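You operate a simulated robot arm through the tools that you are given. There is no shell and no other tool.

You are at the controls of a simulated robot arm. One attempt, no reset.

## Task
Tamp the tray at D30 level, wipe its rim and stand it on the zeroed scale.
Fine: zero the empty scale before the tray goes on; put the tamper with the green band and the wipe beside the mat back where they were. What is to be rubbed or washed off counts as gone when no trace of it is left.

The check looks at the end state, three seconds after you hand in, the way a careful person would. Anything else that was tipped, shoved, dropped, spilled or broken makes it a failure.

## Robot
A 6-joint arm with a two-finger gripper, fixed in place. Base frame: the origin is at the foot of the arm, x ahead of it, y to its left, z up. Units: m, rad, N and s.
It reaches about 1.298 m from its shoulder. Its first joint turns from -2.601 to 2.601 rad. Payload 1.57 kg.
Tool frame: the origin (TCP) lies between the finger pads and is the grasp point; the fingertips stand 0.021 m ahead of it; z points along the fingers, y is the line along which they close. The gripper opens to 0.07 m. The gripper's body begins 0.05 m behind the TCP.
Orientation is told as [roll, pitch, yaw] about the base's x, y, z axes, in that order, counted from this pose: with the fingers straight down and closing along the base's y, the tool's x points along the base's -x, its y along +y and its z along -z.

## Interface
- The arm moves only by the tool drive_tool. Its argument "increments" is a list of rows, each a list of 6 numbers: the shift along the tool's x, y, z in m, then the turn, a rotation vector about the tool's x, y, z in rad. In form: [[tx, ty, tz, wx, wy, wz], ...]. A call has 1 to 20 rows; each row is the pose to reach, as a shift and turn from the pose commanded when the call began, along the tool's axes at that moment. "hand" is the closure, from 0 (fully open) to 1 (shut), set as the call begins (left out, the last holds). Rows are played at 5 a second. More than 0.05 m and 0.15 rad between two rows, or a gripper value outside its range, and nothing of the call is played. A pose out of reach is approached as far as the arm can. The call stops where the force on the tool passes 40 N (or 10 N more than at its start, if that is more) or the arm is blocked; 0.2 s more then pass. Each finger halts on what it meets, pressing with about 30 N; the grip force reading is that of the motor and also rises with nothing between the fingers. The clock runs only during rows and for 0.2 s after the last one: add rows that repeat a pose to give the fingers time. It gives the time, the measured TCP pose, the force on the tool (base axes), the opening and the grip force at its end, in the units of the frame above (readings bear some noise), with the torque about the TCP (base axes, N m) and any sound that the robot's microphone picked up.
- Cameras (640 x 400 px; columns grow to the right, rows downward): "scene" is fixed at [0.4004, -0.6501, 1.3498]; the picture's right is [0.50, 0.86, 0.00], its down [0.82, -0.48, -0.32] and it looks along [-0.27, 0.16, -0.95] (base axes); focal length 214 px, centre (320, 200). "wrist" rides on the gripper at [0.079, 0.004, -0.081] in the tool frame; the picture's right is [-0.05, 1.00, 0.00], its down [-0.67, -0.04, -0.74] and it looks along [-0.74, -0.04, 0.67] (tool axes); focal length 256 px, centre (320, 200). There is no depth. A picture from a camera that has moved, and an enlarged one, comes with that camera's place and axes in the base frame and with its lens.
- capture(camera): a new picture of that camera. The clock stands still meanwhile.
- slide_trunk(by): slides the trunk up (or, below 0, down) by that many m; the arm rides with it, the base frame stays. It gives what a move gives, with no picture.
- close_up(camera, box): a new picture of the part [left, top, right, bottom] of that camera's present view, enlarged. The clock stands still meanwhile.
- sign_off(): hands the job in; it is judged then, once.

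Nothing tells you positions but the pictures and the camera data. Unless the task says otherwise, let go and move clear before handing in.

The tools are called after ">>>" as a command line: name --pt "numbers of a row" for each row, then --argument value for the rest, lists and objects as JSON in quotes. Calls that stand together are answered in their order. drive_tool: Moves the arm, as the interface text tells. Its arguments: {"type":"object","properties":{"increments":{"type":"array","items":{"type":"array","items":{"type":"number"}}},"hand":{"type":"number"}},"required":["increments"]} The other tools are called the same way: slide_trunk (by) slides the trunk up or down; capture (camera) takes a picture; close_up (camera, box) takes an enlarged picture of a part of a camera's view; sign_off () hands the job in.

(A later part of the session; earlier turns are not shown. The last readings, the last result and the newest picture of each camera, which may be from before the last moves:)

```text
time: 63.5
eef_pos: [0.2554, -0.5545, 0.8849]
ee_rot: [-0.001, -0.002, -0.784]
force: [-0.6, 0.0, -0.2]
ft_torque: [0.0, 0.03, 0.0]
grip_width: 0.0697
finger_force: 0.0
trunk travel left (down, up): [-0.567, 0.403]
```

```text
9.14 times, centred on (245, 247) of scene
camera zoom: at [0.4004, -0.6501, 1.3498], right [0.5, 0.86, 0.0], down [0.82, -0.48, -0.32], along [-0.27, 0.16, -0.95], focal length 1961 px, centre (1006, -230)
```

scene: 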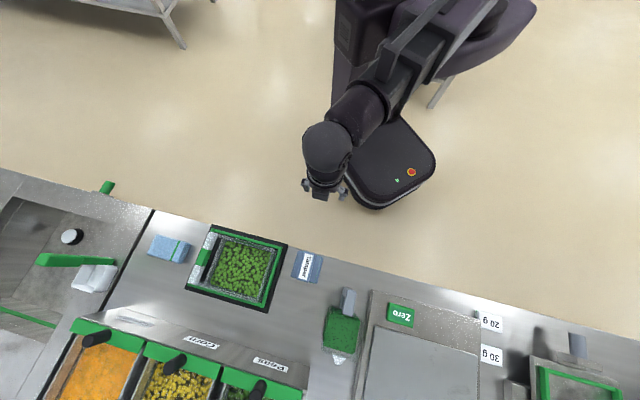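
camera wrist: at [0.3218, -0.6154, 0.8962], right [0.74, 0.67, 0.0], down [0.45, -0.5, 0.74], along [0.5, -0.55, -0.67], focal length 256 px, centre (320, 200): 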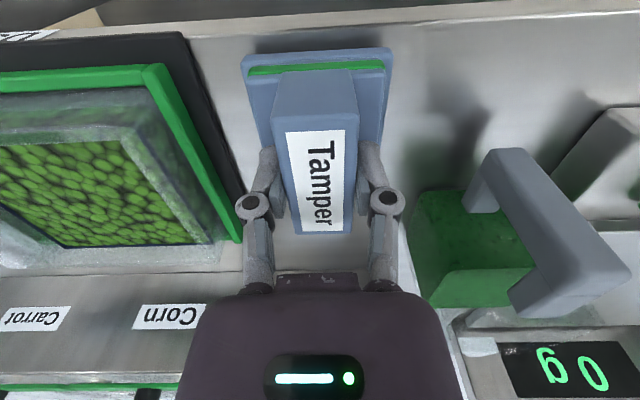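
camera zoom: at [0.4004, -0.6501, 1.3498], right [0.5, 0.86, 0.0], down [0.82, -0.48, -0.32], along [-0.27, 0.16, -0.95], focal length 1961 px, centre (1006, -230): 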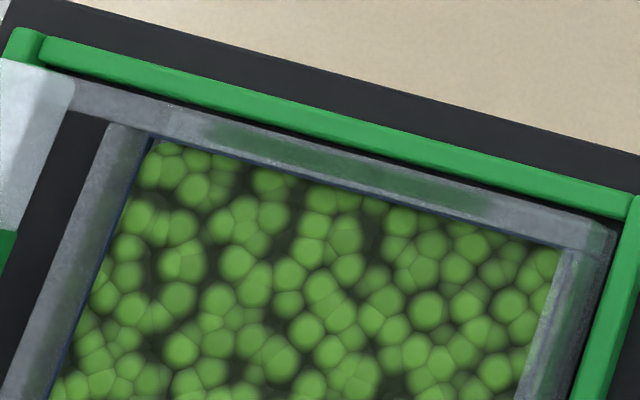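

The tamper is back in its original spot and the peas are level. Now I'll check all four rim sides for smears.

>>> close_up --camera "scene" --box '[205, 235, 245, 262]'

>>> close_up --camera "scene" --box '[250, 245, 285, 275]'

>>> close_up --camera "scene" --box '[240, 275, 280, 305]'

>>> close_up --camera "scene" --box '[200, 270, 245, 300]'

>>> close_up --camera "scene" --box '[195, 250, 235, 285]'

>>> capture --camera "wrist"

```text
14.81 times, centred on (225, 248) of scene
camera zoom: at [0.4004, -0.6501, 1.3498], right [0.5, 0.86, 0.0], down [0.82, -0.48, -0.32], along [-0.27, 0.16, -0.95], focal length 3177 px, centre (1727, -518)
```

zoom: 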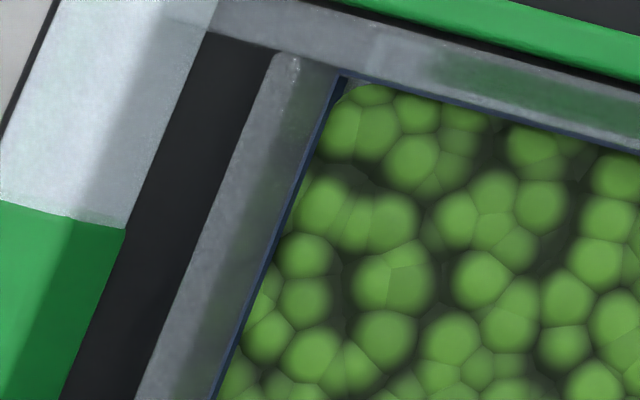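

```text
13.33 times, centred on (268, 260) of scene
camera zoom: at [0.4004, -0.6501, 1.3498], right [0.5, 0.86, 0.0], down [0.82, -0.48, -0.32], along [-0.27, 0.16, -0.95], focal length 2860 px, centre (1020, -600)
```

zoom: 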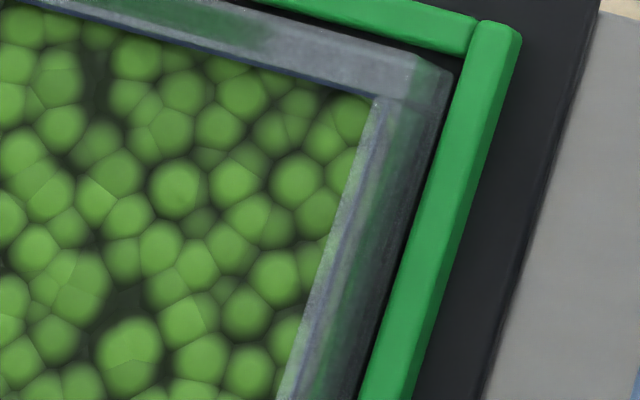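

```text
13.33 times, centred on (260, 290) of scene
camera zoom: at [0.4004, -0.6501, 1.3498], right [0.5, 0.86, 0.0], down [0.82, -0.48, -0.32], along [-0.27, 0.16, -0.95], focal length 2860 px, centre (1120, -1000)
```

zoom: 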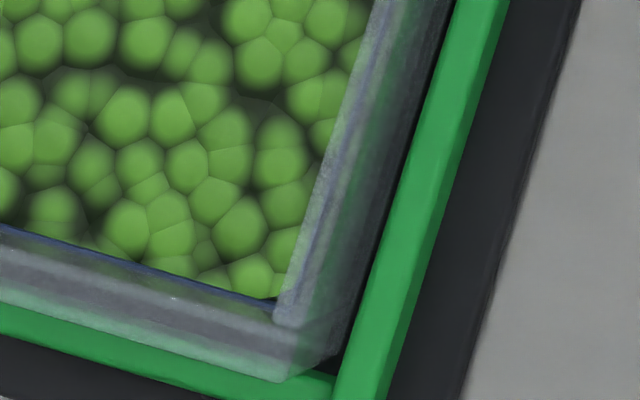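

```text
13.33 times, centred on (222, 285) of scene
camera zoom: at [0.4004, -0.6501, 1.3498], right [0.5, 0.86, 0.0], down [0.82, -0.48, -0.32], along [-0.27, 0.16, -0.95], focal length 2860 px, centre (1620, -933)
```

zoom: 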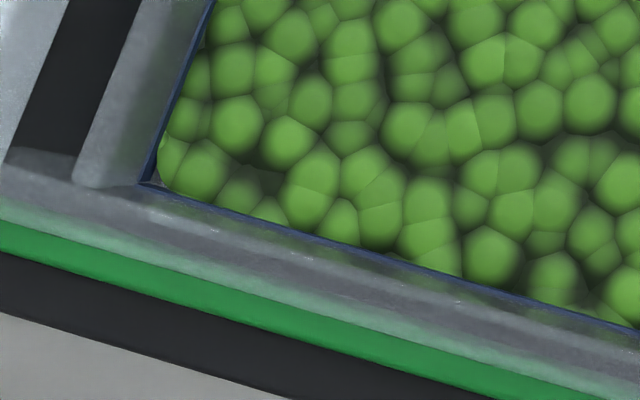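

```text
11.43 times, centred on (215, 268) of scene
camera zoom: at [0.4004, -0.6501, 1.3498], right [0.5, 0.86, 0.0], down [0.82, -0.48, -0.32], along [-0.27, 0.16, -0.95], focal length 2451 px, centre (1520, -571)
```

zoom: 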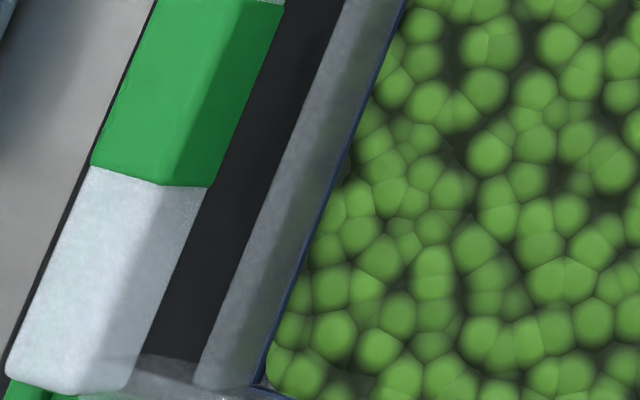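

```text
taken
camera wrist: at [0.202, -0.4948, 0.9668], right [0.74, 0.67, 0.0], down [0.45, -0.5, 0.74], along [0.5, -0.55, -0.67], focal length 256 px, centre (320, 200)
```

wrist: 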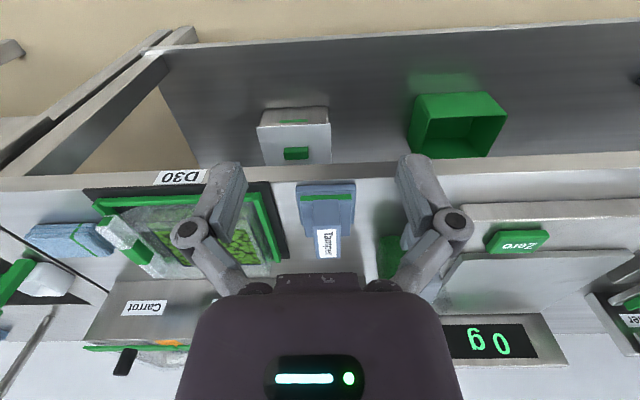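

Only the near rim carries a green smear (l ≈ -0.417 to -0.333, d ≈ 0.725). Next is the wipe at about l=-0.58, d=0.79, and I'll move left for a closer look at its height.

>>> drive_tool --pt "0 -0.042 0 0 0 0" --pt "0 -0.084 0 0 0 0" --pt "0 -0.126 0 0 0 0" --pt "0 -0.168 0 0 0 0" --pt "0 -0.21 0 0 0 0" --pt "0 -0.252 0 0 0 0" --pt "0 -0.294 0 0 0 0" --pt "0 -0.336 0 0 0 0" --pt "0 -0.37 0 0 0 0" --pt "0 -0.37 0 0 0 0"

>>> capture --camera "wrist"

>>> close_up --camera "wrist" --box '[230, 150, 410, 270]'

```text
time: 65.7
eef_pos: [-0.0095, -0.8166, 0.8859]
ee_rot: [-0.001, -0.001, -0.786]
force: [0.4, 1.0, -0.4]
ft_torque: [-0.02, -0.01, 0.04]
grip_width: 0.0698
finger_force: 0.0
trunk travel left (down, up): [-0.567, 0.403]
```

```text
taken
camera wrist: at [-0.0617, -0.7576, 0.9666], right [0.74, 0.67, 0.0], down [0.45, -0.5, 0.74], along [0.5, -0.55, -0.67], focal length 256 px, centre (320, 200)
```

wrist: 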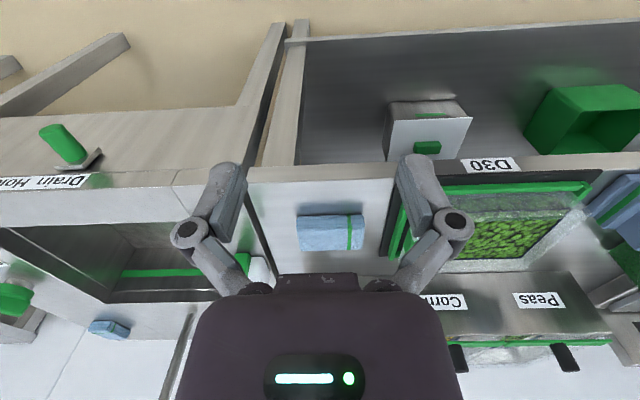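

```text
3.33 times, centred on (320, 210) of wrist
camera zoom: at [-0.0617, -0.7576, 0.9666], right [0.74, 0.67, 0.0], down [0.45, -0.5, 0.74], along [0.5, -0.55, -0.67], focal length 853 px, centre (320, 167)
```

zoom: 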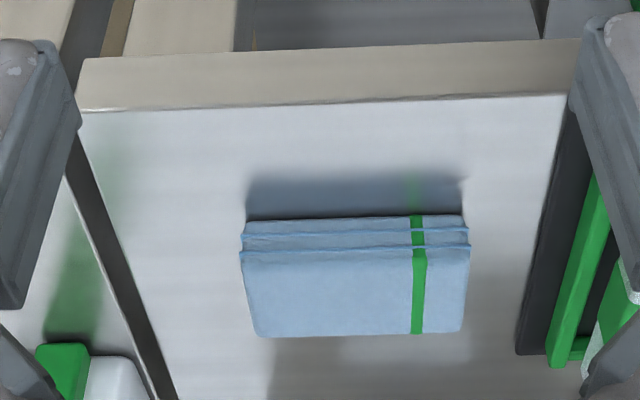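

The wipe is about 9 × 5.5 cm and 2.2 cm thick, so I'll grip it across its short side. I'll turn the hand 90° while moving above it.

>>> drive_tool --pt "-0.02 0 0 0 0 0.143" --pt "-0.04 0 0 0 0 0.286" --pt "-0.06 0.001 0 0 0 0.429" --pt "-0.08 0.001 0 0 0 0.572" --pt "-0.1 0.001 0 0 0 0.715" --pt "-0.12 0.002 0 0 0 0.858" --pt "-0.14 0.002 0 0 0 1.0" --pt "-0.16 0.002 0 0 0 1.143" --pt "-0.18 0.003 0 0 0 1.286" --pt "-0.2 0.003 0 0 0 1.428" --pt "-0.221 0.003 0 0 0 1.571" --pt "-0.221 0.003 0 0 0 1.571" --hand 0

>>> capture --camera "wrist"

>>> capture --camera "scene"

```text
time: 68.3
eef_pos: [0.1522, -0.971, 0.8844]
ee_rot: [0.0, 0.001, -2.357]
force: [0.3, -0.3, -0.2]
ft_torque: [-0.01, 0.04, -0.02]
grip_width: 0.0702
finger_force: 0.0
trunk travel left (down, up): [-0.567, 0.403]
```

```text
taken
camera wrist: at [0.2109, -0.9172, 0.9667], right [0.67, -0.75, 0.0], down [-0.5, -0.44, 0.74], along [-0.56, -0.5, -0.67], focal length 256 px, centre (320, 200)
```

wrist: 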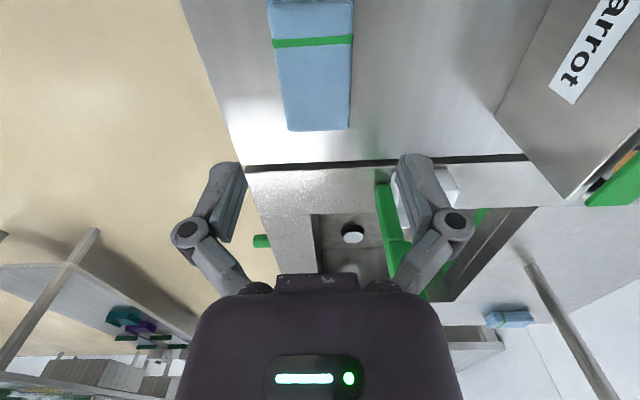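

```text
taken
```

scene: 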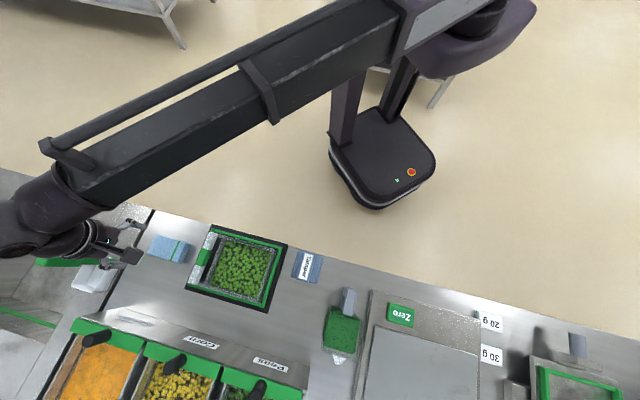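

The wipe's centreline is at d≈0.791 and its centre at l≈-0.582. I'll fine-align and descend.

>>> drive_tool --pt "-0.003 -0.0035 0 0 0 0" --pt "-0.003 -0.0035 0 0 0 0"

>>> slide_trunk --by -0.08

>>> capture --camera "wrist"

>>> close_up --camera "scene" --box '[90, 200, 200, 280]'

```text
time: 68.9
eef_pos: [0.1462, -0.97, 0.8849]
ee_rot: [-0.001, 0.0, -2.356]
force: [-0.3, -0.3, 0.5]
ft_torque: [-0.02, -0.01, -0.01]
grip_width: 0.0701
finger_force: 0.0
trunk travel left (down, up): [-0.567, 0.403]
```

```text
time: 70.0
eef_pos: [0.1467, -0.9686, 0.8052]
ee_rot: [0.0, 0.0, -2.357]
force: [0.4, 0.3, 0.9]
ft_torque: [0.0, 0.0, 0.01]
grip_width: 0.07
finger_force: 0.0
trunk travel left (down, up): [-0.487, 0.483]
```

```text
taken
camera wrist: at [0.206, -0.9163, 0.8868], right [0.67, -0.74, 0.0], down [-0.5, -0.45, 0.74], along [-0.55, -0.5, -0.67], focal length 256 px, centre (320, 200)
```

wrist: 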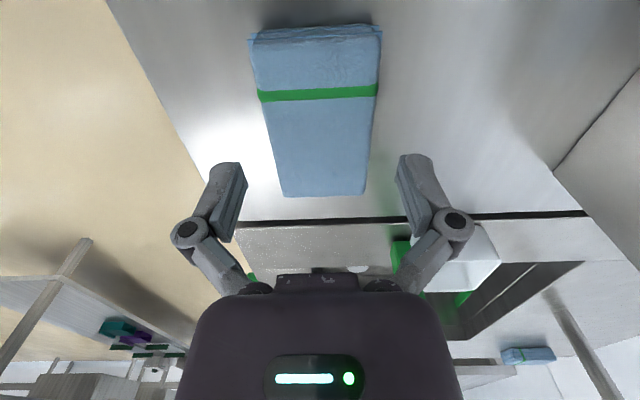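

```text
5.00 times, centred on (145, 240) of scene
camera zoom: at [0.4004, -0.6501, 1.3498], right [0.5, 0.86, 0.0], down [0.82, -0.48, -0.32], along [-0.27, 0.16, -0.95], focal length 1072 px, centre (1195, 0)
```

zoom: 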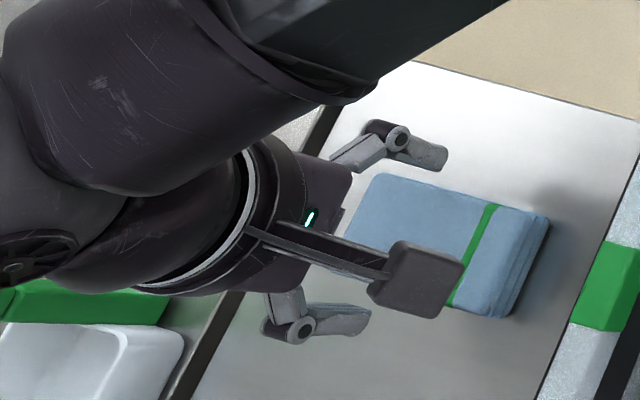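

The fingers straddle the wipe evenly. I'll go down to grasp height and close.

>>> slide_trunk --by -0.02

>>> slide_trunk --by -0.007

>>> drive_tool --pt "0 0 0 0 0 0" --pt "0 0 0 0 0 0" --pt "0 0 0 0 0 0" --pt "0 0 0 0 0 0" --pt "0 0 0 0 0 0" --pt "0 0 0 0 0 0" --hand 1

>>> capture --camera "wrist"

```text
time: 70.7
eef_pos: [0.1467, -0.9697, 0.7862]
ee_rot: [0.001, 0.0, -2.354]
force: [0.0, 0.1, 0.1]
ft_torque: [-0.03, 0.01, -0.01]
grip_width: 0.0701
finger_force: 0.0
trunk travel left (down, up): [-0.467, 0.503]
```

```text
time: 71.3
eef_pos: [0.1473, -0.9696, 0.7782]
ee_rot: [0.0, -0.001, -2.356]
force: [-0.2, -0.8, -0.4]
ft_torque: [-0.01, 0.0, 0.05]
grip_width: 0.0703
finger_force: 0.1
trunk travel left (down, up): [-0.46, 0.51]
```

```text
time: 72.7
eef_pos: [0.1467, -0.969, 0.7798]
ee_rot: [0.002, -0.002, -2.356]
force: [0.6, 0.2, 5.1]
ft_torque: [0.02, -0.01, 0.0]
grip_width: 0.053
finger_force: 29.7
trunk travel left (down, up): [-0.46, 0.51]
```

```text
taken
camera wrist: at [0.206, -0.916, 0.8601], right [0.67, -0.74, 0.0], down [-0.5, -0.45, 0.74], along [-0.55, -0.5, -0.67], focal length 256 px, centre (320, 200)
```

wrist: 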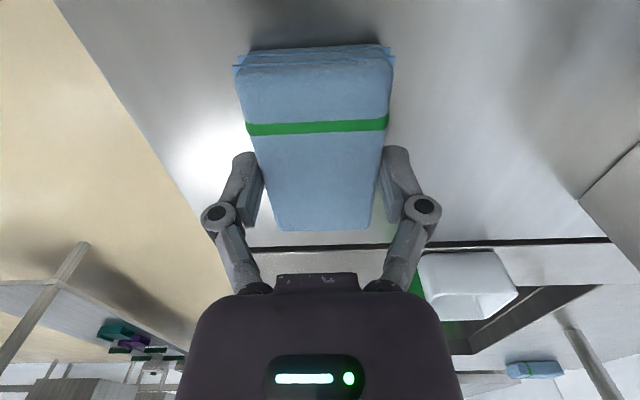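

Gripped at 5.3 cm. I'll lift gently in small steps.

>>> slide_trunk --by 0.002

>>> slide_trunk --by 0.002

>>> slide_trunk --by 0.003

>>> slide_trunk --by 0.005

>>> capture --camera "wrist"

```text
time: 73.2
eef_pos: [0.147, -0.97, 0.7803]
ee_rot: [0.0, -0.001, -2.355]
force: [-0.2, 1.1, 0.6]
ft_torque: [-0.01, -0.03, -0.04]
grip_width: 0.053
finger_force: 30.1
trunk travel left (down, up): [-0.462, 0.508]
```

```text
time: 73.7
eef_pos: [0.147, -0.97, 0.7822]
ee_rot: [0.001, -0.001, -2.356]
force: [-0.4, -1.3, 0.4]
ft_torque: [-0.03, 0.0, 0.0]
grip_width: 0.0529
finger_force: 30.0
trunk travel left (down, up): [-0.464, 0.506]
```

```text
time: 74.2
eef_pos: [0.1473, -0.9692, 0.7858]
ee_rot: [-0.001, 0.0, -2.356]
force: [0.7, 0.5, -0.2]
ft_torque: [0.01, 0.0, 0.0]
grip_width: 0.0528
finger_force: 29.9
trunk travel left (down, up): [-0.467, 0.503]
```

```text
time: 74.8
eef_pos: [0.1467, -0.9698, 0.7899]
ee_rot: [0.0, -0.001, -2.357]
force: [0.5, -0.2, -1.2]
ft_torque: [0.04, 0.0, -0.02]
grip_width: 0.053
finger_force: 29.9
trunk travel left (down, up): [-0.472, 0.498]
```

```text
taken
camera wrist: at [0.2061, -0.9164, 0.8716], right [0.67, -0.74, 0.0], down [-0.5, -0.45, 0.74], along [-0.55, -0.5, -0.67], focal length 256 px, centre (320, 200)
```

wrist: 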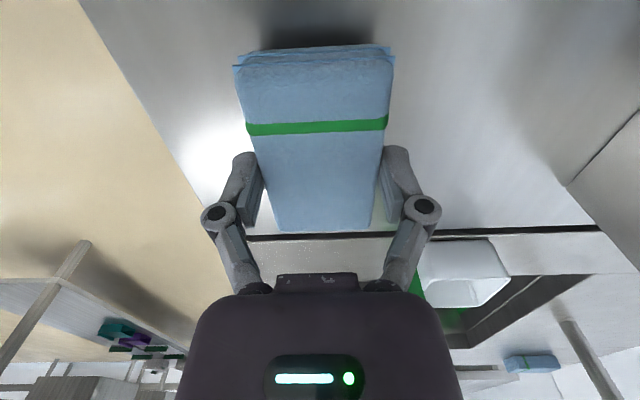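

The wipe rides along with the hand. I'll raise it further to clear the tray handle and rim.

>>> slide_trunk --by 0.01

>>> slide_trunk --by 0.02

>>> slide_trunk --by 0.02

>>> slide_trunk --by 0.02

>>> capture --camera "wrist"

```text
time: 75.3
eef_pos: [0.1469, -0.9687, 0.8001]
ee_rot: [-0.001, 0.0, -2.357]
force: [-0.2, 0.4, -0.1]
ft_torque: [0.0, 0.04, 0.0]
grip_width: 0.0529
finger_force: 29.8
trunk travel left (down, up): [-0.482, 0.488]
```

```text
time: 76.0
eef_pos: [0.1469, -0.9707, 0.8206]
ee_rot: [0.002, 0.0, -2.355]
force: [0.8, 0.1, -1.1]
ft_torque: [0.0, -0.01, 0.0]
grip_width: 0.0531
finger_force: 29.6
trunk travel left (down, up): [-0.502, 0.468]
```

```text
time: 76.7
eef_pos: [0.1473, -0.9694, 0.8399]
ee_rot: [0.001, 0.002, -2.356]
force: [0.4, 0.0, -0.7]
ft_torque: [0.03, -0.01, -0.03]
grip_width: 0.0529
finger_force: 29.6
trunk travel left (down, up): [-0.522, 0.448]
```

```text
time: 77.3
eef_pos: [0.1462, -0.969, 0.8599]
ee_rot: [-0.001, 0.0, -2.357]
force: [0.8, -1.4, -0.5]
ft_torque: [0.03, 0.0, -0.01]
grip_width: 0.0529
finger_force: 29.7
trunk travel left (down, up): [-0.542, 0.428]
```

```text
taken
camera wrist: at [0.206, -0.9164, 0.9416], right [0.67, -0.74, 0.0], down [-0.5, -0.45, 0.74], along [-0.55, -0.5, -0.67], focal length 256 px, centre (320, 200)
```

wrist: 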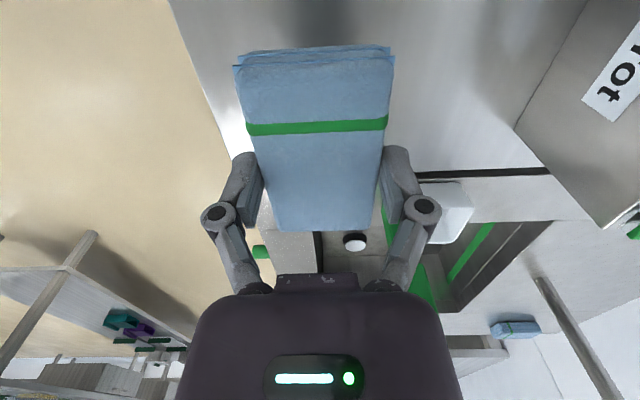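

Now I'll carry the wipe over the near rim (l=-0.375, d=0.722).

>>> drive_tool --pt "0.02 -0.006 0 0 0 0" --pt "0.05 -0.016 0 0 0 0" --pt "0.085 -0.028 0 0 0 0" --pt "0.12 -0.04 0 0 0 0" --pt "0.155 -0.051 0 0 0 0" --pt "0.185 -0.061 0 0 0 0" --pt "0.207 -0.068 0 0 0 0" --pt "0.207 -0.068 0 0 0 0"

>>> slide_trunk --by -0.02

>>> capture --camera "wrist"

>>> close_up --camera "scene" --box '[180, 210, 290, 305]'

```text
time: 79.2
eef_pos: [0.2466, -0.7732, 0.8606]
ee_rot: [0.0, 0.001, -2.359]
force: [-0.4, -0.5, -0.5]
ft_torque: [0.01, -0.02, 0.02]
grip_width: 0.0528
finger_force: 30.3
trunk travel left (down, up): [-0.542, 0.428]
```

```text
time: 79.8
eef_pos: [0.2474, -0.7738, 0.8408]
ee_rot: [0.0, 0.0, -2.357]
force: [0.2, 1.1, -0.6]
ft_torque: [0.0, 0.0, 0.03]
grip_width: 0.0532
finger_force: 30.1
trunk travel left (down, up): [-0.522, 0.448]
```

```text
taken
camera wrist: at [0.3051, -0.72, 0.9217], right [0.67, -0.74, 0.0], down [-0.5, -0.45, 0.74], along [-0.55, -0.5, -0.67], focal length 256 px, centre (320, 200)
```

wrist: 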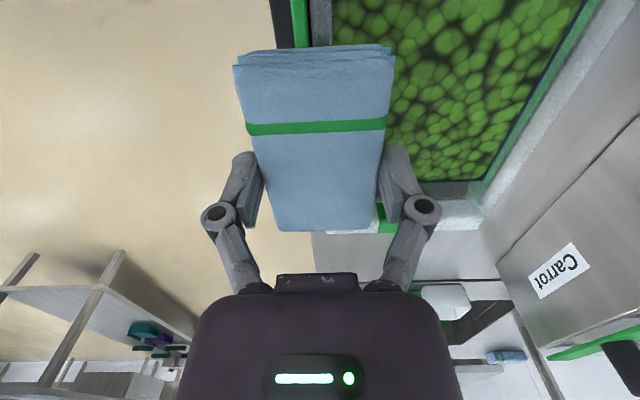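

```text
4.21 times, centred on (235, 258) of scene
camera zoom: at [0.4004, -0.6501, 1.3498], right [0.5, 0.86, 0.0], down [0.82, -0.48, -0.32], along [-0.27, 0.16, -0.95], focal length 903 px, centre (678, -42)
```

zoom: 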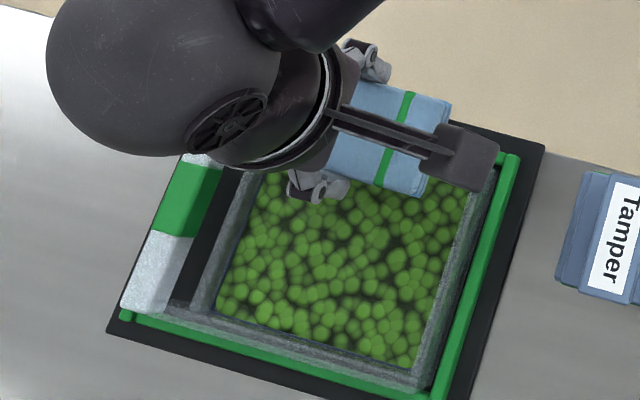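

The wipe is positioned above the near rim. I'll lower it to contact.

>>> slide_trunk --by -0.01

>>> slide_trunk --by -0.002

>>> slide_trunk --by -0.002

>>> slide_trunk --by -0.002

```text
time: 80.4
eef_pos: [0.2462, -0.7743, 0.8307]
ee_rot: [-0.001, 0.001, -2.356]
force: [0.3, 0.1, -0.2]
ft_torque: [0.01, 0.01, 0.0]
grip_width: 0.0534
finger_force: 30.2
trunk travel left (down, up): [-0.512, 0.458]
```

```text
time: 80.9
eef_pos: [0.2465, -0.7723, 0.827]
ee_rot: [0.001, -0.002, -2.356]
force: [1.1, 0.0, -0.2]
ft_torque: [-0.02, 0.0, -0.02]
grip_width: 0.053
finger_force: 29.9
trunk travel left (down, up): [-0.51, 0.46]
```

```text
time: 81.4
eef_pos: [0.2471, -0.7729, 0.8253]
ee_rot: [-0.001, 0.0, -2.357]
force: [-0.6, -0.5, -0.4]
ft_torque: [-0.01, 0.0, -0.02]
grip_width: 0.0529
finger_force: 30.3
trunk travel left (down, up): [-0.508, 0.462]
```

```text
time: 82.0
eef_pos: [0.246, -0.7734, 0.8251]
ee_rot: [0.0, 0.0, -2.355]
force: [-0.6, -1.7, 5.6]
ft_torque: [-0.01, -0.02, 0.04]
grip_width: 0.0532
finger_force: 29.5
trunk travel left (down, up): [-0.506, 0.464]
```

Light contact at about 6 N. I'll rub back and forth along the rim.

>>> drive_tool --pt "-0.012 0 0 0 0 0" --pt "-0.024 0 0 0 0 0" --pt "-0.03 0 0 0 0 0" --pt "-0.015 0 0 0 0 0" --pt "0 0 0 0 0 0" --pt "0.015 0 0 0 0 0" --pt "0.03 0 0 0 0 0" --pt "0.04 0 0 0 0 0" --pt "0.025 0 0 0 0 0" --pt "0.01 0 0 0 0 0" --pt "-0.005 0 0 0 0 0" --pt "-0.02 0 0 0 0 0" --pt "-0.03 0 0 0 0 0" --pt "-0.015 0 0 0 0 0" --pt "0 0 0 0 0 0" --pt "0.015 0 0 0 0 0" --pt "0.03 0 0 0 0 0" --pt "0.04 0 0 0 0 0" --pt "0.04 0 0 0 0 0"

>>> capture --camera "wrist"

>>> close_up --camera "scene" --box '[180, 210, 290, 305]'

```text
time: 86.0
eef_pos: [0.275, -0.7427, 0.8245]
ee_rot: [0.001, 0.0, -2.357]
force: [-0.2, -1.1, 5.3]
ft_torque: [-0.05, 0.03, -0.01]
grip_width: 0.0531
finger_force: 29.9
trunk travel left (down, up): [-0.506, 0.464]
```

```text
taken
camera wrist: at [0.3338, -0.6902, 0.906], right [0.67, -0.74, 0.0], down [-0.5, -0.45, 0.74], along [-0.55, -0.5, -0.67], focal length 256 px, centre (320, 200)
```

wrist: 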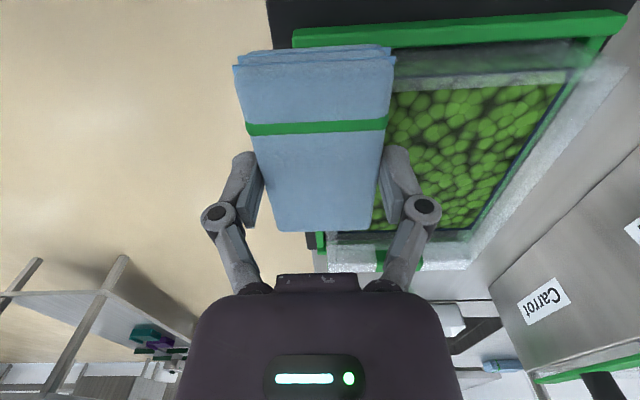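

```text
4.21 times, centred on (235, 258) of scene
camera zoom: at [0.4004, -0.6501, 1.3498], right [0.5, 0.86, 0.0], down [0.82, -0.48, -0.32], along [-0.27, 0.16, -0.95], focal length 903 px, centre (678, -42)
```

zoom: 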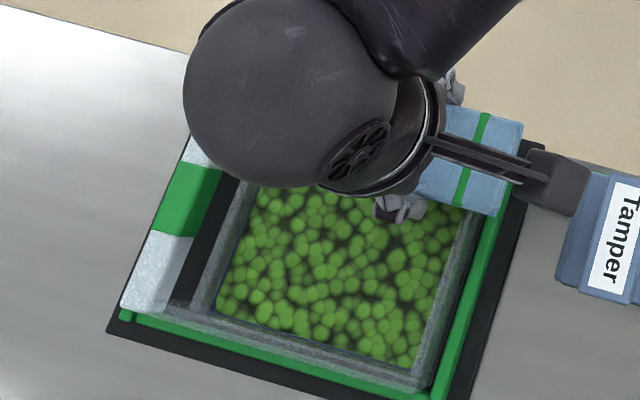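

Rubbing is done at a steady 5 N without shifting the tray. I'll lift and pull back to check the rim.

>>> slide_trunk --by 0.04

>>> drive_tool --pt "0 -0.03 0 0 0 0" --pt "0 -0.06 0 0 0 0" --pt "0 -0.09 0 0 0 0" --pt "0 -0.12 0 0 0 0" --pt "0 -0.15 0 0 0 0" --pt "0 -0.15 0 0 0 0"

>>> close_up --camera "scene" --box '[180, 220, 290, 315]'

>>> close_up --camera "scene" --box '[210, 232, 280, 262]'

>>> close_up --camera "scene" --box '[205, 235, 245, 262]'

>>> close_up --camera "scene" --box '[240, 240, 280, 267]'

```text
time: 86.8
eef_pos: [0.2753, -0.7432, 0.8647]
ee_rot: [-0.001, 0.0, -2.356]
force: [0.5, 0.1, -0.7]
ft_torque: [0.01, -0.03, 0.01]
grip_width: 0.0531
finger_force: 30.0
trunk travel left (down, up): [-0.546, 0.424]
```

```text
time: 88.2
eef_pos: [0.1679, -0.6375, 0.8647]
ee_rot: [0.0, 0.0, -2.356]
force: [-0.3, 0.0, -0.8]
ft_torque: [-0.01, -0.01, 0.02]
grip_width: 0.0528
finger_force: 30.1
trunk travel left (down, up): [-0.546, 0.424]
```

```text
4.21 times, centred on (235, 268) of scene
camera zoom: at [0.4004, -0.6501, 1.3498], right [0.5, 0.86, 0.0], down [0.82, -0.48, -0.32], along [-0.27, 0.16, -0.95], focal length 903 px, centre (678, -84)
```

zoom: 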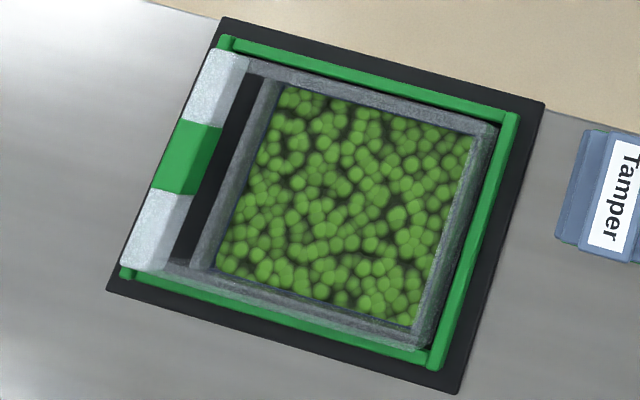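

```text
9.14 times, centred on (245, 247) of scene
camera zoom: at [0.4004, -0.6501, 1.3498], right [0.5, 0.86, 0.0], down [0.82, -0.48, -0.32], along [-0.27, 0.16, -0.95], focal length 1961 px, centre (1006, -230)
```

zoom: 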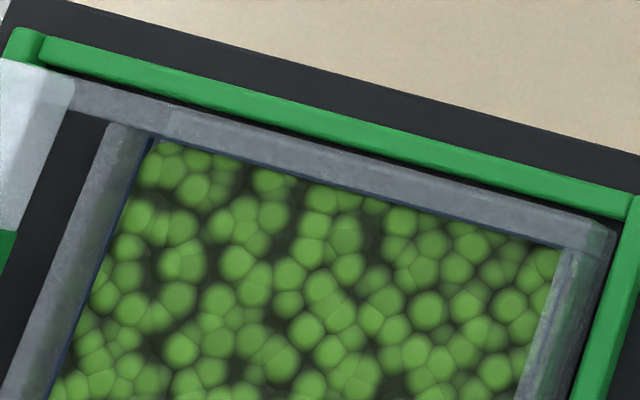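

```text
14.81 times, centred on (225, 248) of scene
camera zoom: at [0.4004, -0.6501, 1.3498], right [0.5, 0.86, 0.0], down [0.82, -0.48, -0.32], along [-0.27, 0.16, -0.95], focal length 3177 px, centre (1727, -518)
```

zoom: 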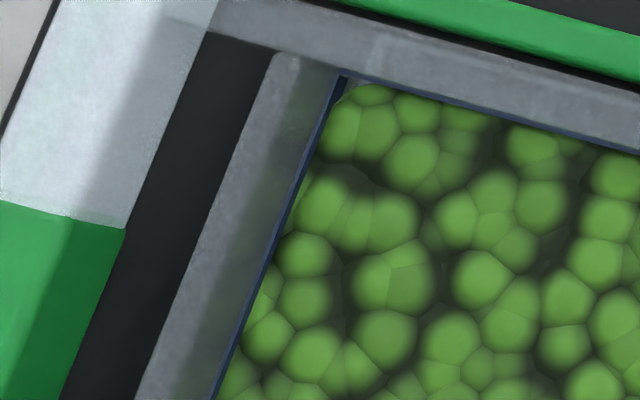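

```text
14.81 times, centred on (260, 254) of scene
camera zoom: at [0.4004, -0.6501, 1.3498], right [0.5, 0.86, 0.0], down [0.82, -0.48, -0.32], along [-0.27, 0.16, -0.95], focal length 3177 px, centre (1209, -593)
```

zoom: 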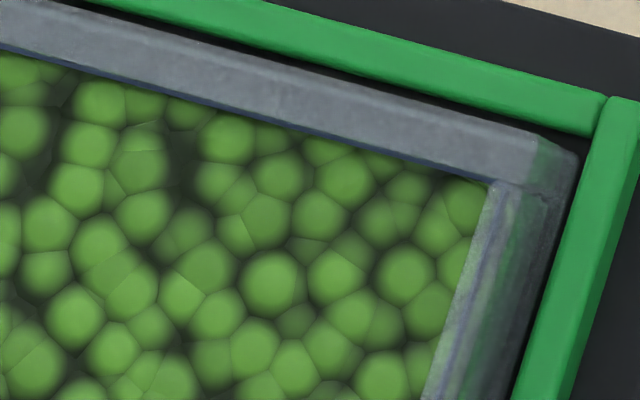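

The near rim is now clean, with the smear gone and no marks on the other sides. I'll return the wipe to its original place.

>>> drive_tool --pt "-0.03 0 0 0 0 0" --pt "-0.065 0 0 0 0 0" --pt "-0.1 0 0 0 0 0" --pt "-0.135 0 0 0 0 0" --pt "-0.17 0 0 0 0 0" --pt "-0.205 0.01 0 0 0 0" --pt "-0.23 0.035 0 0 0 0" --pt "-0.245 0.07 0 0 0 0" --pt "-0.2497 0.105 0 0 0 0" --pt "-0.2497 0.14 0 0 0 0" --pt "-0.2497 0.175 0 0 0 0" --pt "-0.2497 0.205 0 0 0 0" --pt "-0.2497 0.2209 0 0 0 0" --pt "-0.2497 0.2209 0 0 0 0"

>>> slide_trunk --by -0.07

>>> capture --camera "wrist"

```text
time: 91.2
eef_pos: [0.1474, -0.9698, 0.8636]
ee_rot: [0.0, 0.0, -2.356]
force: [0.0, -0.1, -0.2]
ft_torque: [0.0, 0.04, 0.0]
grip_width: 0.0529
finger_force: 30.2
trunk travel left (down, up): [-0.546, 0.424]
```

```text
time: 92.3
eef_pos: [0.1481, -0.9698, 0.7939]
ee_rot: [0.0, 0.001, -2.355]
force: [-0.8, 0.1, -0.1]
ft_torque: [-0.01, 0.01, -0.02]
grip_width: 0.0529
finger_force: 29.9
trunk travel left (down, up): [-0.476, 0.494]
```

```text
taken
camera wrist: at [0.2073, -0.9165, 0.8757], right [0.67, -0.74, 0.0], down [-0.5, -0.45, 0.74], along [-0.55, -0.5, -0.67], focal length 256 px, centre (320, 200)
```

wrist: 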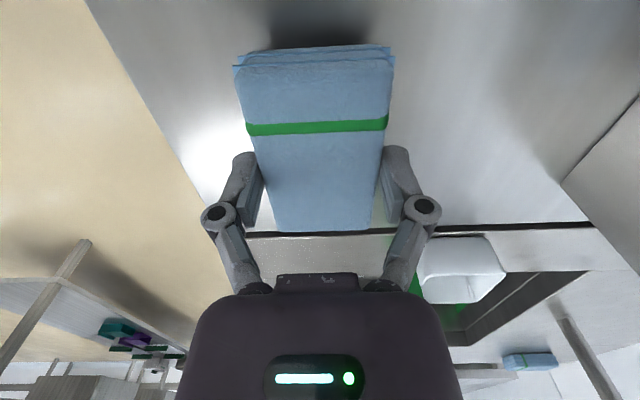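

>>> slide_trunk --by -0.012

>>> slide_trunk --by -0.002

>>> slide_trunk --by -0.001

```text
time: 92.9
eef_pos: [0.1488, -0.9709, 0.783]
ee_rot: [0.001, -0.002, -2.357]
force: [-0.2, -0.5, -0.8]
ft_torque: [-0.03, 0.02, -0.01]
grip_width: 0.0528
finger_force: 30.2
trunk travel left (down, up): [-0.464, 0.506]
```

```text
time: 93.4
eef_pos: [0.1483, -0.9695, 0.7799]
ee_rot: [0.0, 0.001, -2.355]
force: [-0.7, -0.7, 0.1]
ft_torque: [0.03, -0.02, -0.01]
grip_width: 0.053
finger_force: 29.9
trunk travel left (down, up): [-0.462, 0.508]
```

```text
time: 93.9
eef_pos: [0.148, -0.9693, 0.7791]
ee_rot: [-0.001, -0.001, -2.356]
force: [0.3, -0.4, -0.3]
ft_torque: [-0.02, 0.01, -0.02]
grip_width: 0.0531
finger_force: 29.7
trunk travel left (down, up): [-0.461, 0.509]
```

>>> slide_trunk --by -0.001

>>> drive_tool --pt "0 0 0 0 0 0" --pt "0 0 0 0 0 0" --pt "0 0 0 0 0 0" --pt "0 0 0 0 0 0" --hand 0

>>> slide_trunk --by 0.1

>>> capture --camera "wrist"

>>> close_up --camera "scene" --box '[140, 225, 195, 270]'

```text
time: 94.4
eef_pos: [0.1478, -0.9697, 0.7795]
ee_rot: [-0.001, -0.001, -2.356]
force: [0.2, -1.2, 3.4]
ft_torque: [0.03, 0.03, 0.02]
grip_width: 0.0527
finger_force: 30.6
trunk travel left (down, up): [-0.46, 0.51]
```

```text
time: 95.4
eef_pos: [0.1487, -0.9698, 0.7781]
ee_rot: [-0.001, -0.001, -2.355]
force: [0.4, -0.9, -0.5]
ft_torque: [0.04, -0.01, -0.02]
grip_width: 0.0701
finger_force: 0.0
trunk travel left (down, up): [-0.46, 0.51]
```

```text
time: 96.7
eef_pos: [0.1487, -0.9703, 0.878]
ee_rot: [0.0, 0.0, -2.356]
force: [1.1, -0.4, 0.7]
ft_torque: [0.02, 0.0, -0.04]
grip_width: 0.0699
finger_force: 0.1
trunk travel left (down, up): [-0.56, 0.41]
```

```text
taken
camera wrist: at [0.2073, -0.9166, 0.9596], right [0.67, -0.74, 0.0], down [-0.5, -0.45, 0.74], along [-0.55, -0.5, -0.67], focal length 256 px, centre (320, 200)
```

wrist: 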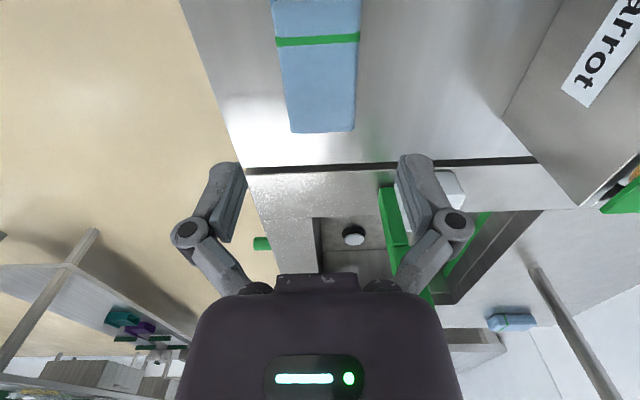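

```text
8.89 times, centred on (168, 248) of scene
camera zoom: at [0.4004, -0.6501, 1.3498], right [0.5, 0.86, 0.0], down [0.82, -0.48, -0.32], along [-0.27, 0.16, -0.95], focal length 1906 px, centre (1676, -222)
```

zoom: 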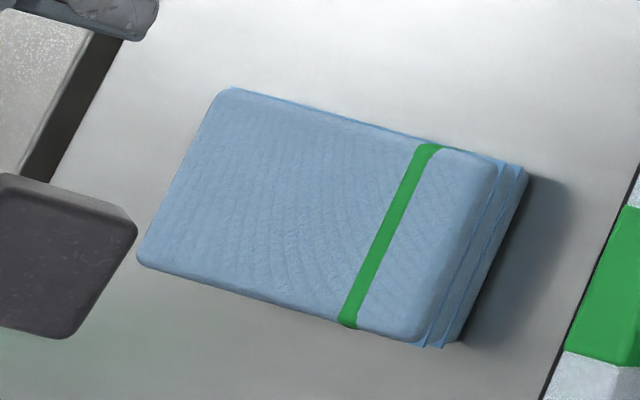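

The wipe is back in place. Now I'll turn the hand back to face the counter and look closely at the tray handle.

>>> drive_tool --pt "0.01 -0.02 0 0 0 -0.143" --pt "0.02 -0.04 0 0 0 -0.286" --pt "0.03 -0.06 0 0 0 -0.429" --pt "0.04 -0.08 0 0 0 -0.572" --pt "0.05 -0.1 0 0 0 -0.715" --pt "0.06 -0.12 0 0 0 -0.858" --pt "0.07 -0.14 0 0 0 -1.0" --pt "0.08 -0.16 0 0 0 -1.143" --pt "0.09 -0.18 0 0 0 -1.286" --pt "0.1 -0.2 0 0 0 -1.428" --pt "0.11 -0.22 0 0 0 -1.571" --pt "0.11 -0.22 0 0 0 -1.571"

>>> capture --camera "wrist"

>>> close_up --camera "wrist" --box '[240, 150, 420, 270]'

```text
time: 99.3
eef_pos: [0.0725, -0.737, 0.8801]
ee_rot: [0.001, -0.001, -0.783]
force: [0.4, 0.4, 0.3]
ft_torque: [-0.02, -0.01, 0.02]
grip_width: 0.07
finger_force: 0.0
trunk travel left (down, up): [-0.56, 0.41]
```

```text
taken
camera wrist: at [0.0186, -0.6771, 0.9597], right [0.74, 0.67, 0.0], down [0.45, -0.5, 0.74], along [0.5, -0.55, -0.67], focal length 256 px, centre (320, 200)
```

wrist: 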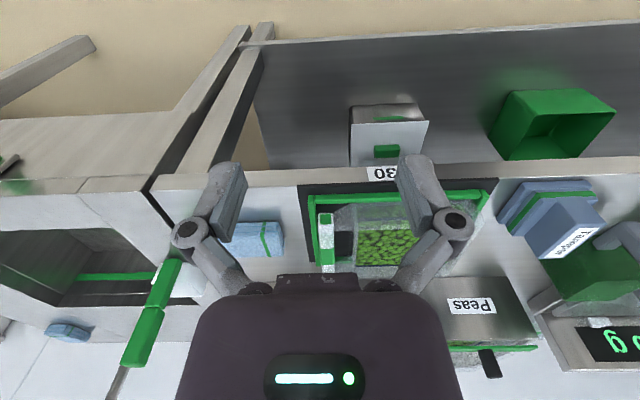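

```text
3.33 times, centred on (330, 210) of wrist
camera zoom: at [0.0186, -0.6771, 0.9597], right [0.74, 0.67, 0.0], down [0.45, -0.5, 0.74], along [0.5, -0.55, -0.67], focal length 853 px, centre (287, 167)
```

zoom: 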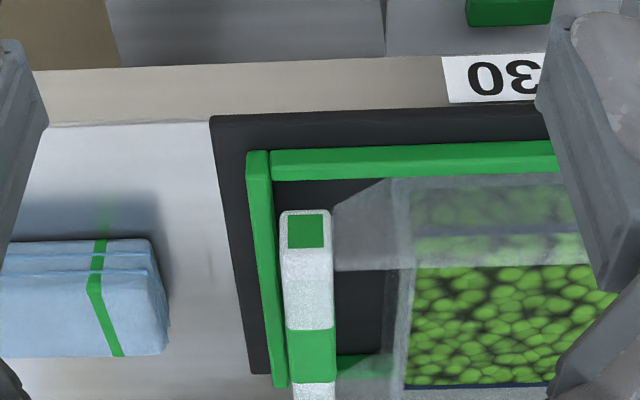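

The handle bar is about 17 mm square (l ≈ -0.479…-0.462, z ≈ 0.773…0.79), with a gap of about 21 mm to the tray wall. I'll part-close the fingers to about 30 mm and move above the handle's green band.

>>> drive_tool --pt "-0.036 0 0 0 0 0.0024" --pt "-0.072 0 0 0 0 0.0024" --pt "-0.108 0 0 0 0 0.0024" --pt "-0.144 0 0 0 0 0.0024" --pt "-0.18 0 0 0 0 0.0024" --pt "-0.2146 -0.0005 0 0 0 0.0024" --pt "-0.2146 -0.0005 0 0 0 0.0024" --hand 0.571

>>> slide_trunk --by -0.04

>>> capture --camera "wrist"

>>> close_up --camera "wrist" --box '[220, 60, 420, 200]'

>>> capture --camera "scene"

```text
time: 100.9
eef_pos: [0.2248, -0.8877, 0.8791]
ee_rot: [-0.001, 0.0, -0.791]
force: [-0.4, 0.2, -0.5]
ft_torque: [0.02, 0.01, -0.02]
grip_width: 0.03
finger_force: 0.2
trunk travel left (down, up): [-0.56, 0.41]
```

```text
time: 101.8
eef_pos: [0.2229, -0.8888, 0.838]
ee_rot: [0.001, 0.001, -0.788]
force: [-0.4, 0.7, -0.3]
ft_torque: [0.0, 0.0, 0.03]
grip_width: 0.03
finger_force: 0.1
trunk travel left (down, up): [-0.52, 0.45]
```

```text
taken
camera wrist: at [0.1703, -0.828, 0.9198], right [0.75, 0.67, 0.0], down [0.44, -0.5, 0.74], along [0.5, -0.56, -0.67], focal length 256 px, centre (320, 200)
```

wrist: 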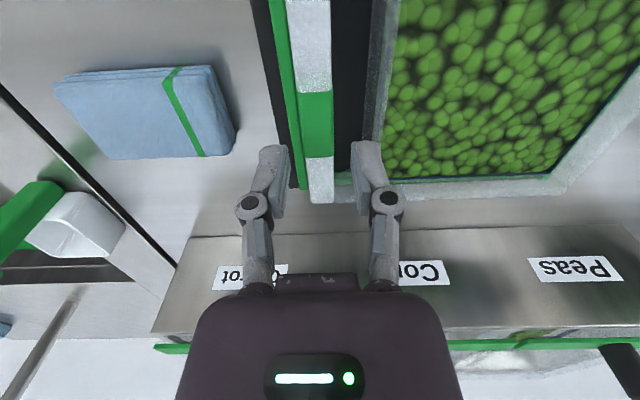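

```text
2.86 times, centred on (320, 130) of wrist
camera zoom: at [0.1703, -0.828, 0.9198], right [0.75, 0.67, 0.0], down [0.44, -0.5, 0.74], along [0.5, -0.56, -0.67], focal length 731 px, centre (320, 400)
```

zoom: 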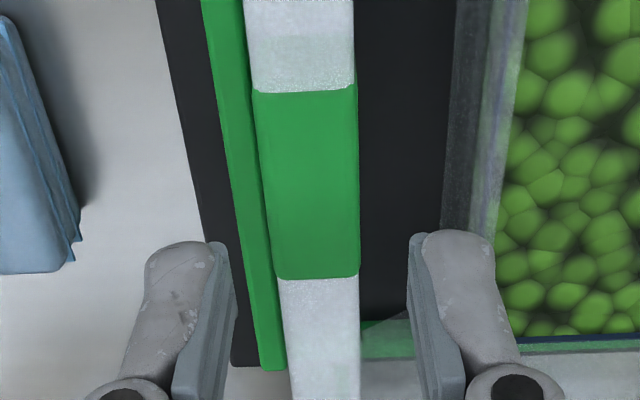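

```text
taken
```

scene: 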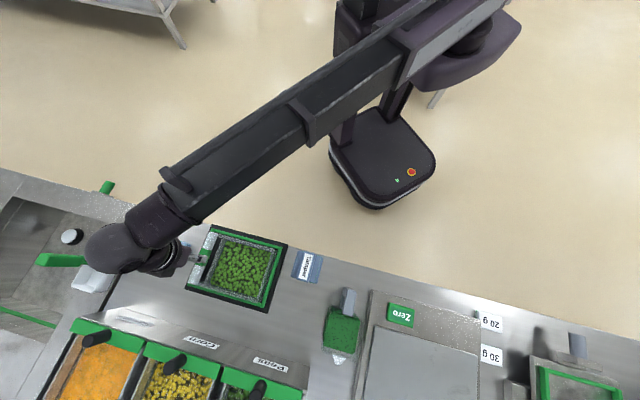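

The handle is centred between the part-closed fingers, with clear space on both sides and the frame bar top at about 0.76. I'll lower to grip height in stages.

>>> slide_trunk --by -0.03

>>> close_up --camera "wrist" --box '[220, 80, 420, 220]'

```text
time: 102.5
eef_pos: [0.2238, -0.8876, 0.8075]
ee_rot: [-0.002, -0.001, -0.789]
force: [1.0, 0.7, 0.3]
ft_torque: [-0.05, 0.01, -0.02]
grip_width: 0.0299
finger_force: 0.2
trunk travel left (down, up): [-0.49, 0.48]
```

```text
2.86 times, centred on (320, 150) of wrist
camera zoom: at [0.1703, -0.828, 0.8897], right [0.75, 0.67, 0.0], down [0.44, -0.5, 0.74], along [0.5, -0.56, -0.67], focal length 731 px, centre (320, 343)
```

zoom: 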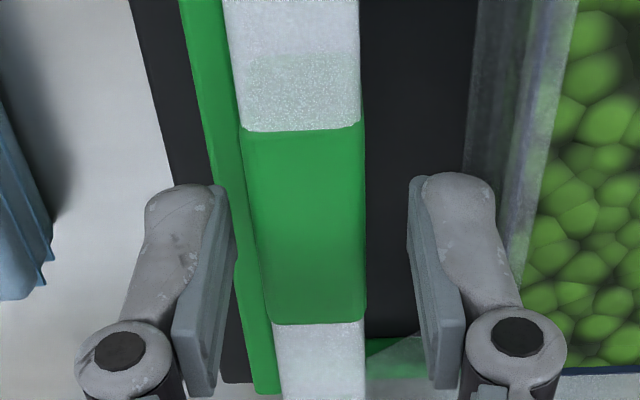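

>>> drive_tool --pt "0 -0.0003 0 0 0 -0.0032" --pt "0 -0.0003 0 0 0 -0.0032"

>>> slide_trunk --by -0.0155

>>> close_up --camera "wrist" --box '[220, 80, 420, 220]'

```text
time: 103.1
eef_pos: [0.2234, -0.8878, 0.8094]
ee_rot: [0.0, 0.0, -0.785]
force: [0.0, -0.2, -0.3]
ft_torque: [-0.03, 0.0, 0.02]
grip_width: 0.0298
finger_force: 0.1
trunk travel left (down, up): [-0.49, 0.48]
```

```text
time: 103.8
eef_pos: [0.2227, -0.8869, 0.7928]
ee_rot: [0.002, 0.0, -0.786]
force: [0.4, 0.2, 0.0]
ft_torque: [-0.01, 0.02, 0.0]
grip_width: 0.03
finger_force: 0.0
trunk travel left (down, up): [-0.474, 0.496]
```

```text
2.86 times, centred on (320, 150) of wrist
camera zoom: at [0.17, -0.8281, 0.8742], right [0.74, 0.67, 0.0], down [0.45, -0.5, 0.74], along [0.5, -0.55, -0.67], focal length 731 px, centre (320, 343)
```

zoom: 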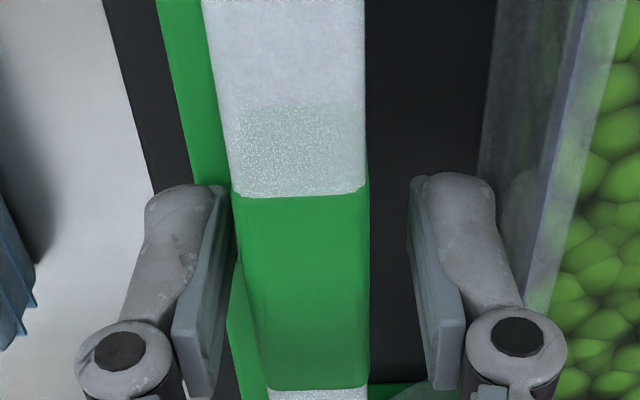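

The handle sits about 2 mm left of centre, so I'll shift over before closing.

>>> drive_tool --pt "0 -0.002 0 0 0 0" --pt "0 -0.002 0 0 0 0"

>>> drive_tool --pt "0 0 0 0 0 0" --pt "0 0 0 0 0 0" --pt "0 0 0 0 0 0" --pt "0 0 0 0 0 0" --pt "0 0 0 0 0 0" --hand 1

>>> capture --camera "wrist"

```text
time: 104.3
eef_pos: [0.2216, -0.8887, 0.7921]
ee_rot: [0.0, 0.0, -0.786]
force: [-1.2, 0.0, -0.3]
ft_torque: [-0.04, 0.01, -0.01]
grip_width: 0.03
finger_force: 0.1
trunk travel left (down, up): [-0.474, 0.496]
```

```text
time: 105.5
eef_pos: [0.2226, -0.8898, 0.794]
ee_rot: [0.0, 0.0, -0.784]
force: [-0.2, -3.3, 5.3]
ft_torque: [0.03, 0.04, -0.02]
grip_width: 0.0178
finger_force: 30.2
trunk travel left (down, up): [-0.474, 0.496]
```

```text
taken
camera wrist: at [0.1688, -0.8293, 0.8744], right [0.74, 0.67, 0.0], down [0.45, -0.5, 0.75], along [0.5, -0.55, -0.67], focal length 256 px, centre (320, 200)
```

wrist: 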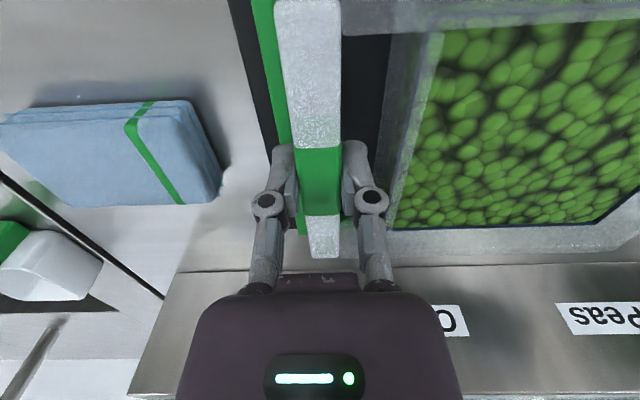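

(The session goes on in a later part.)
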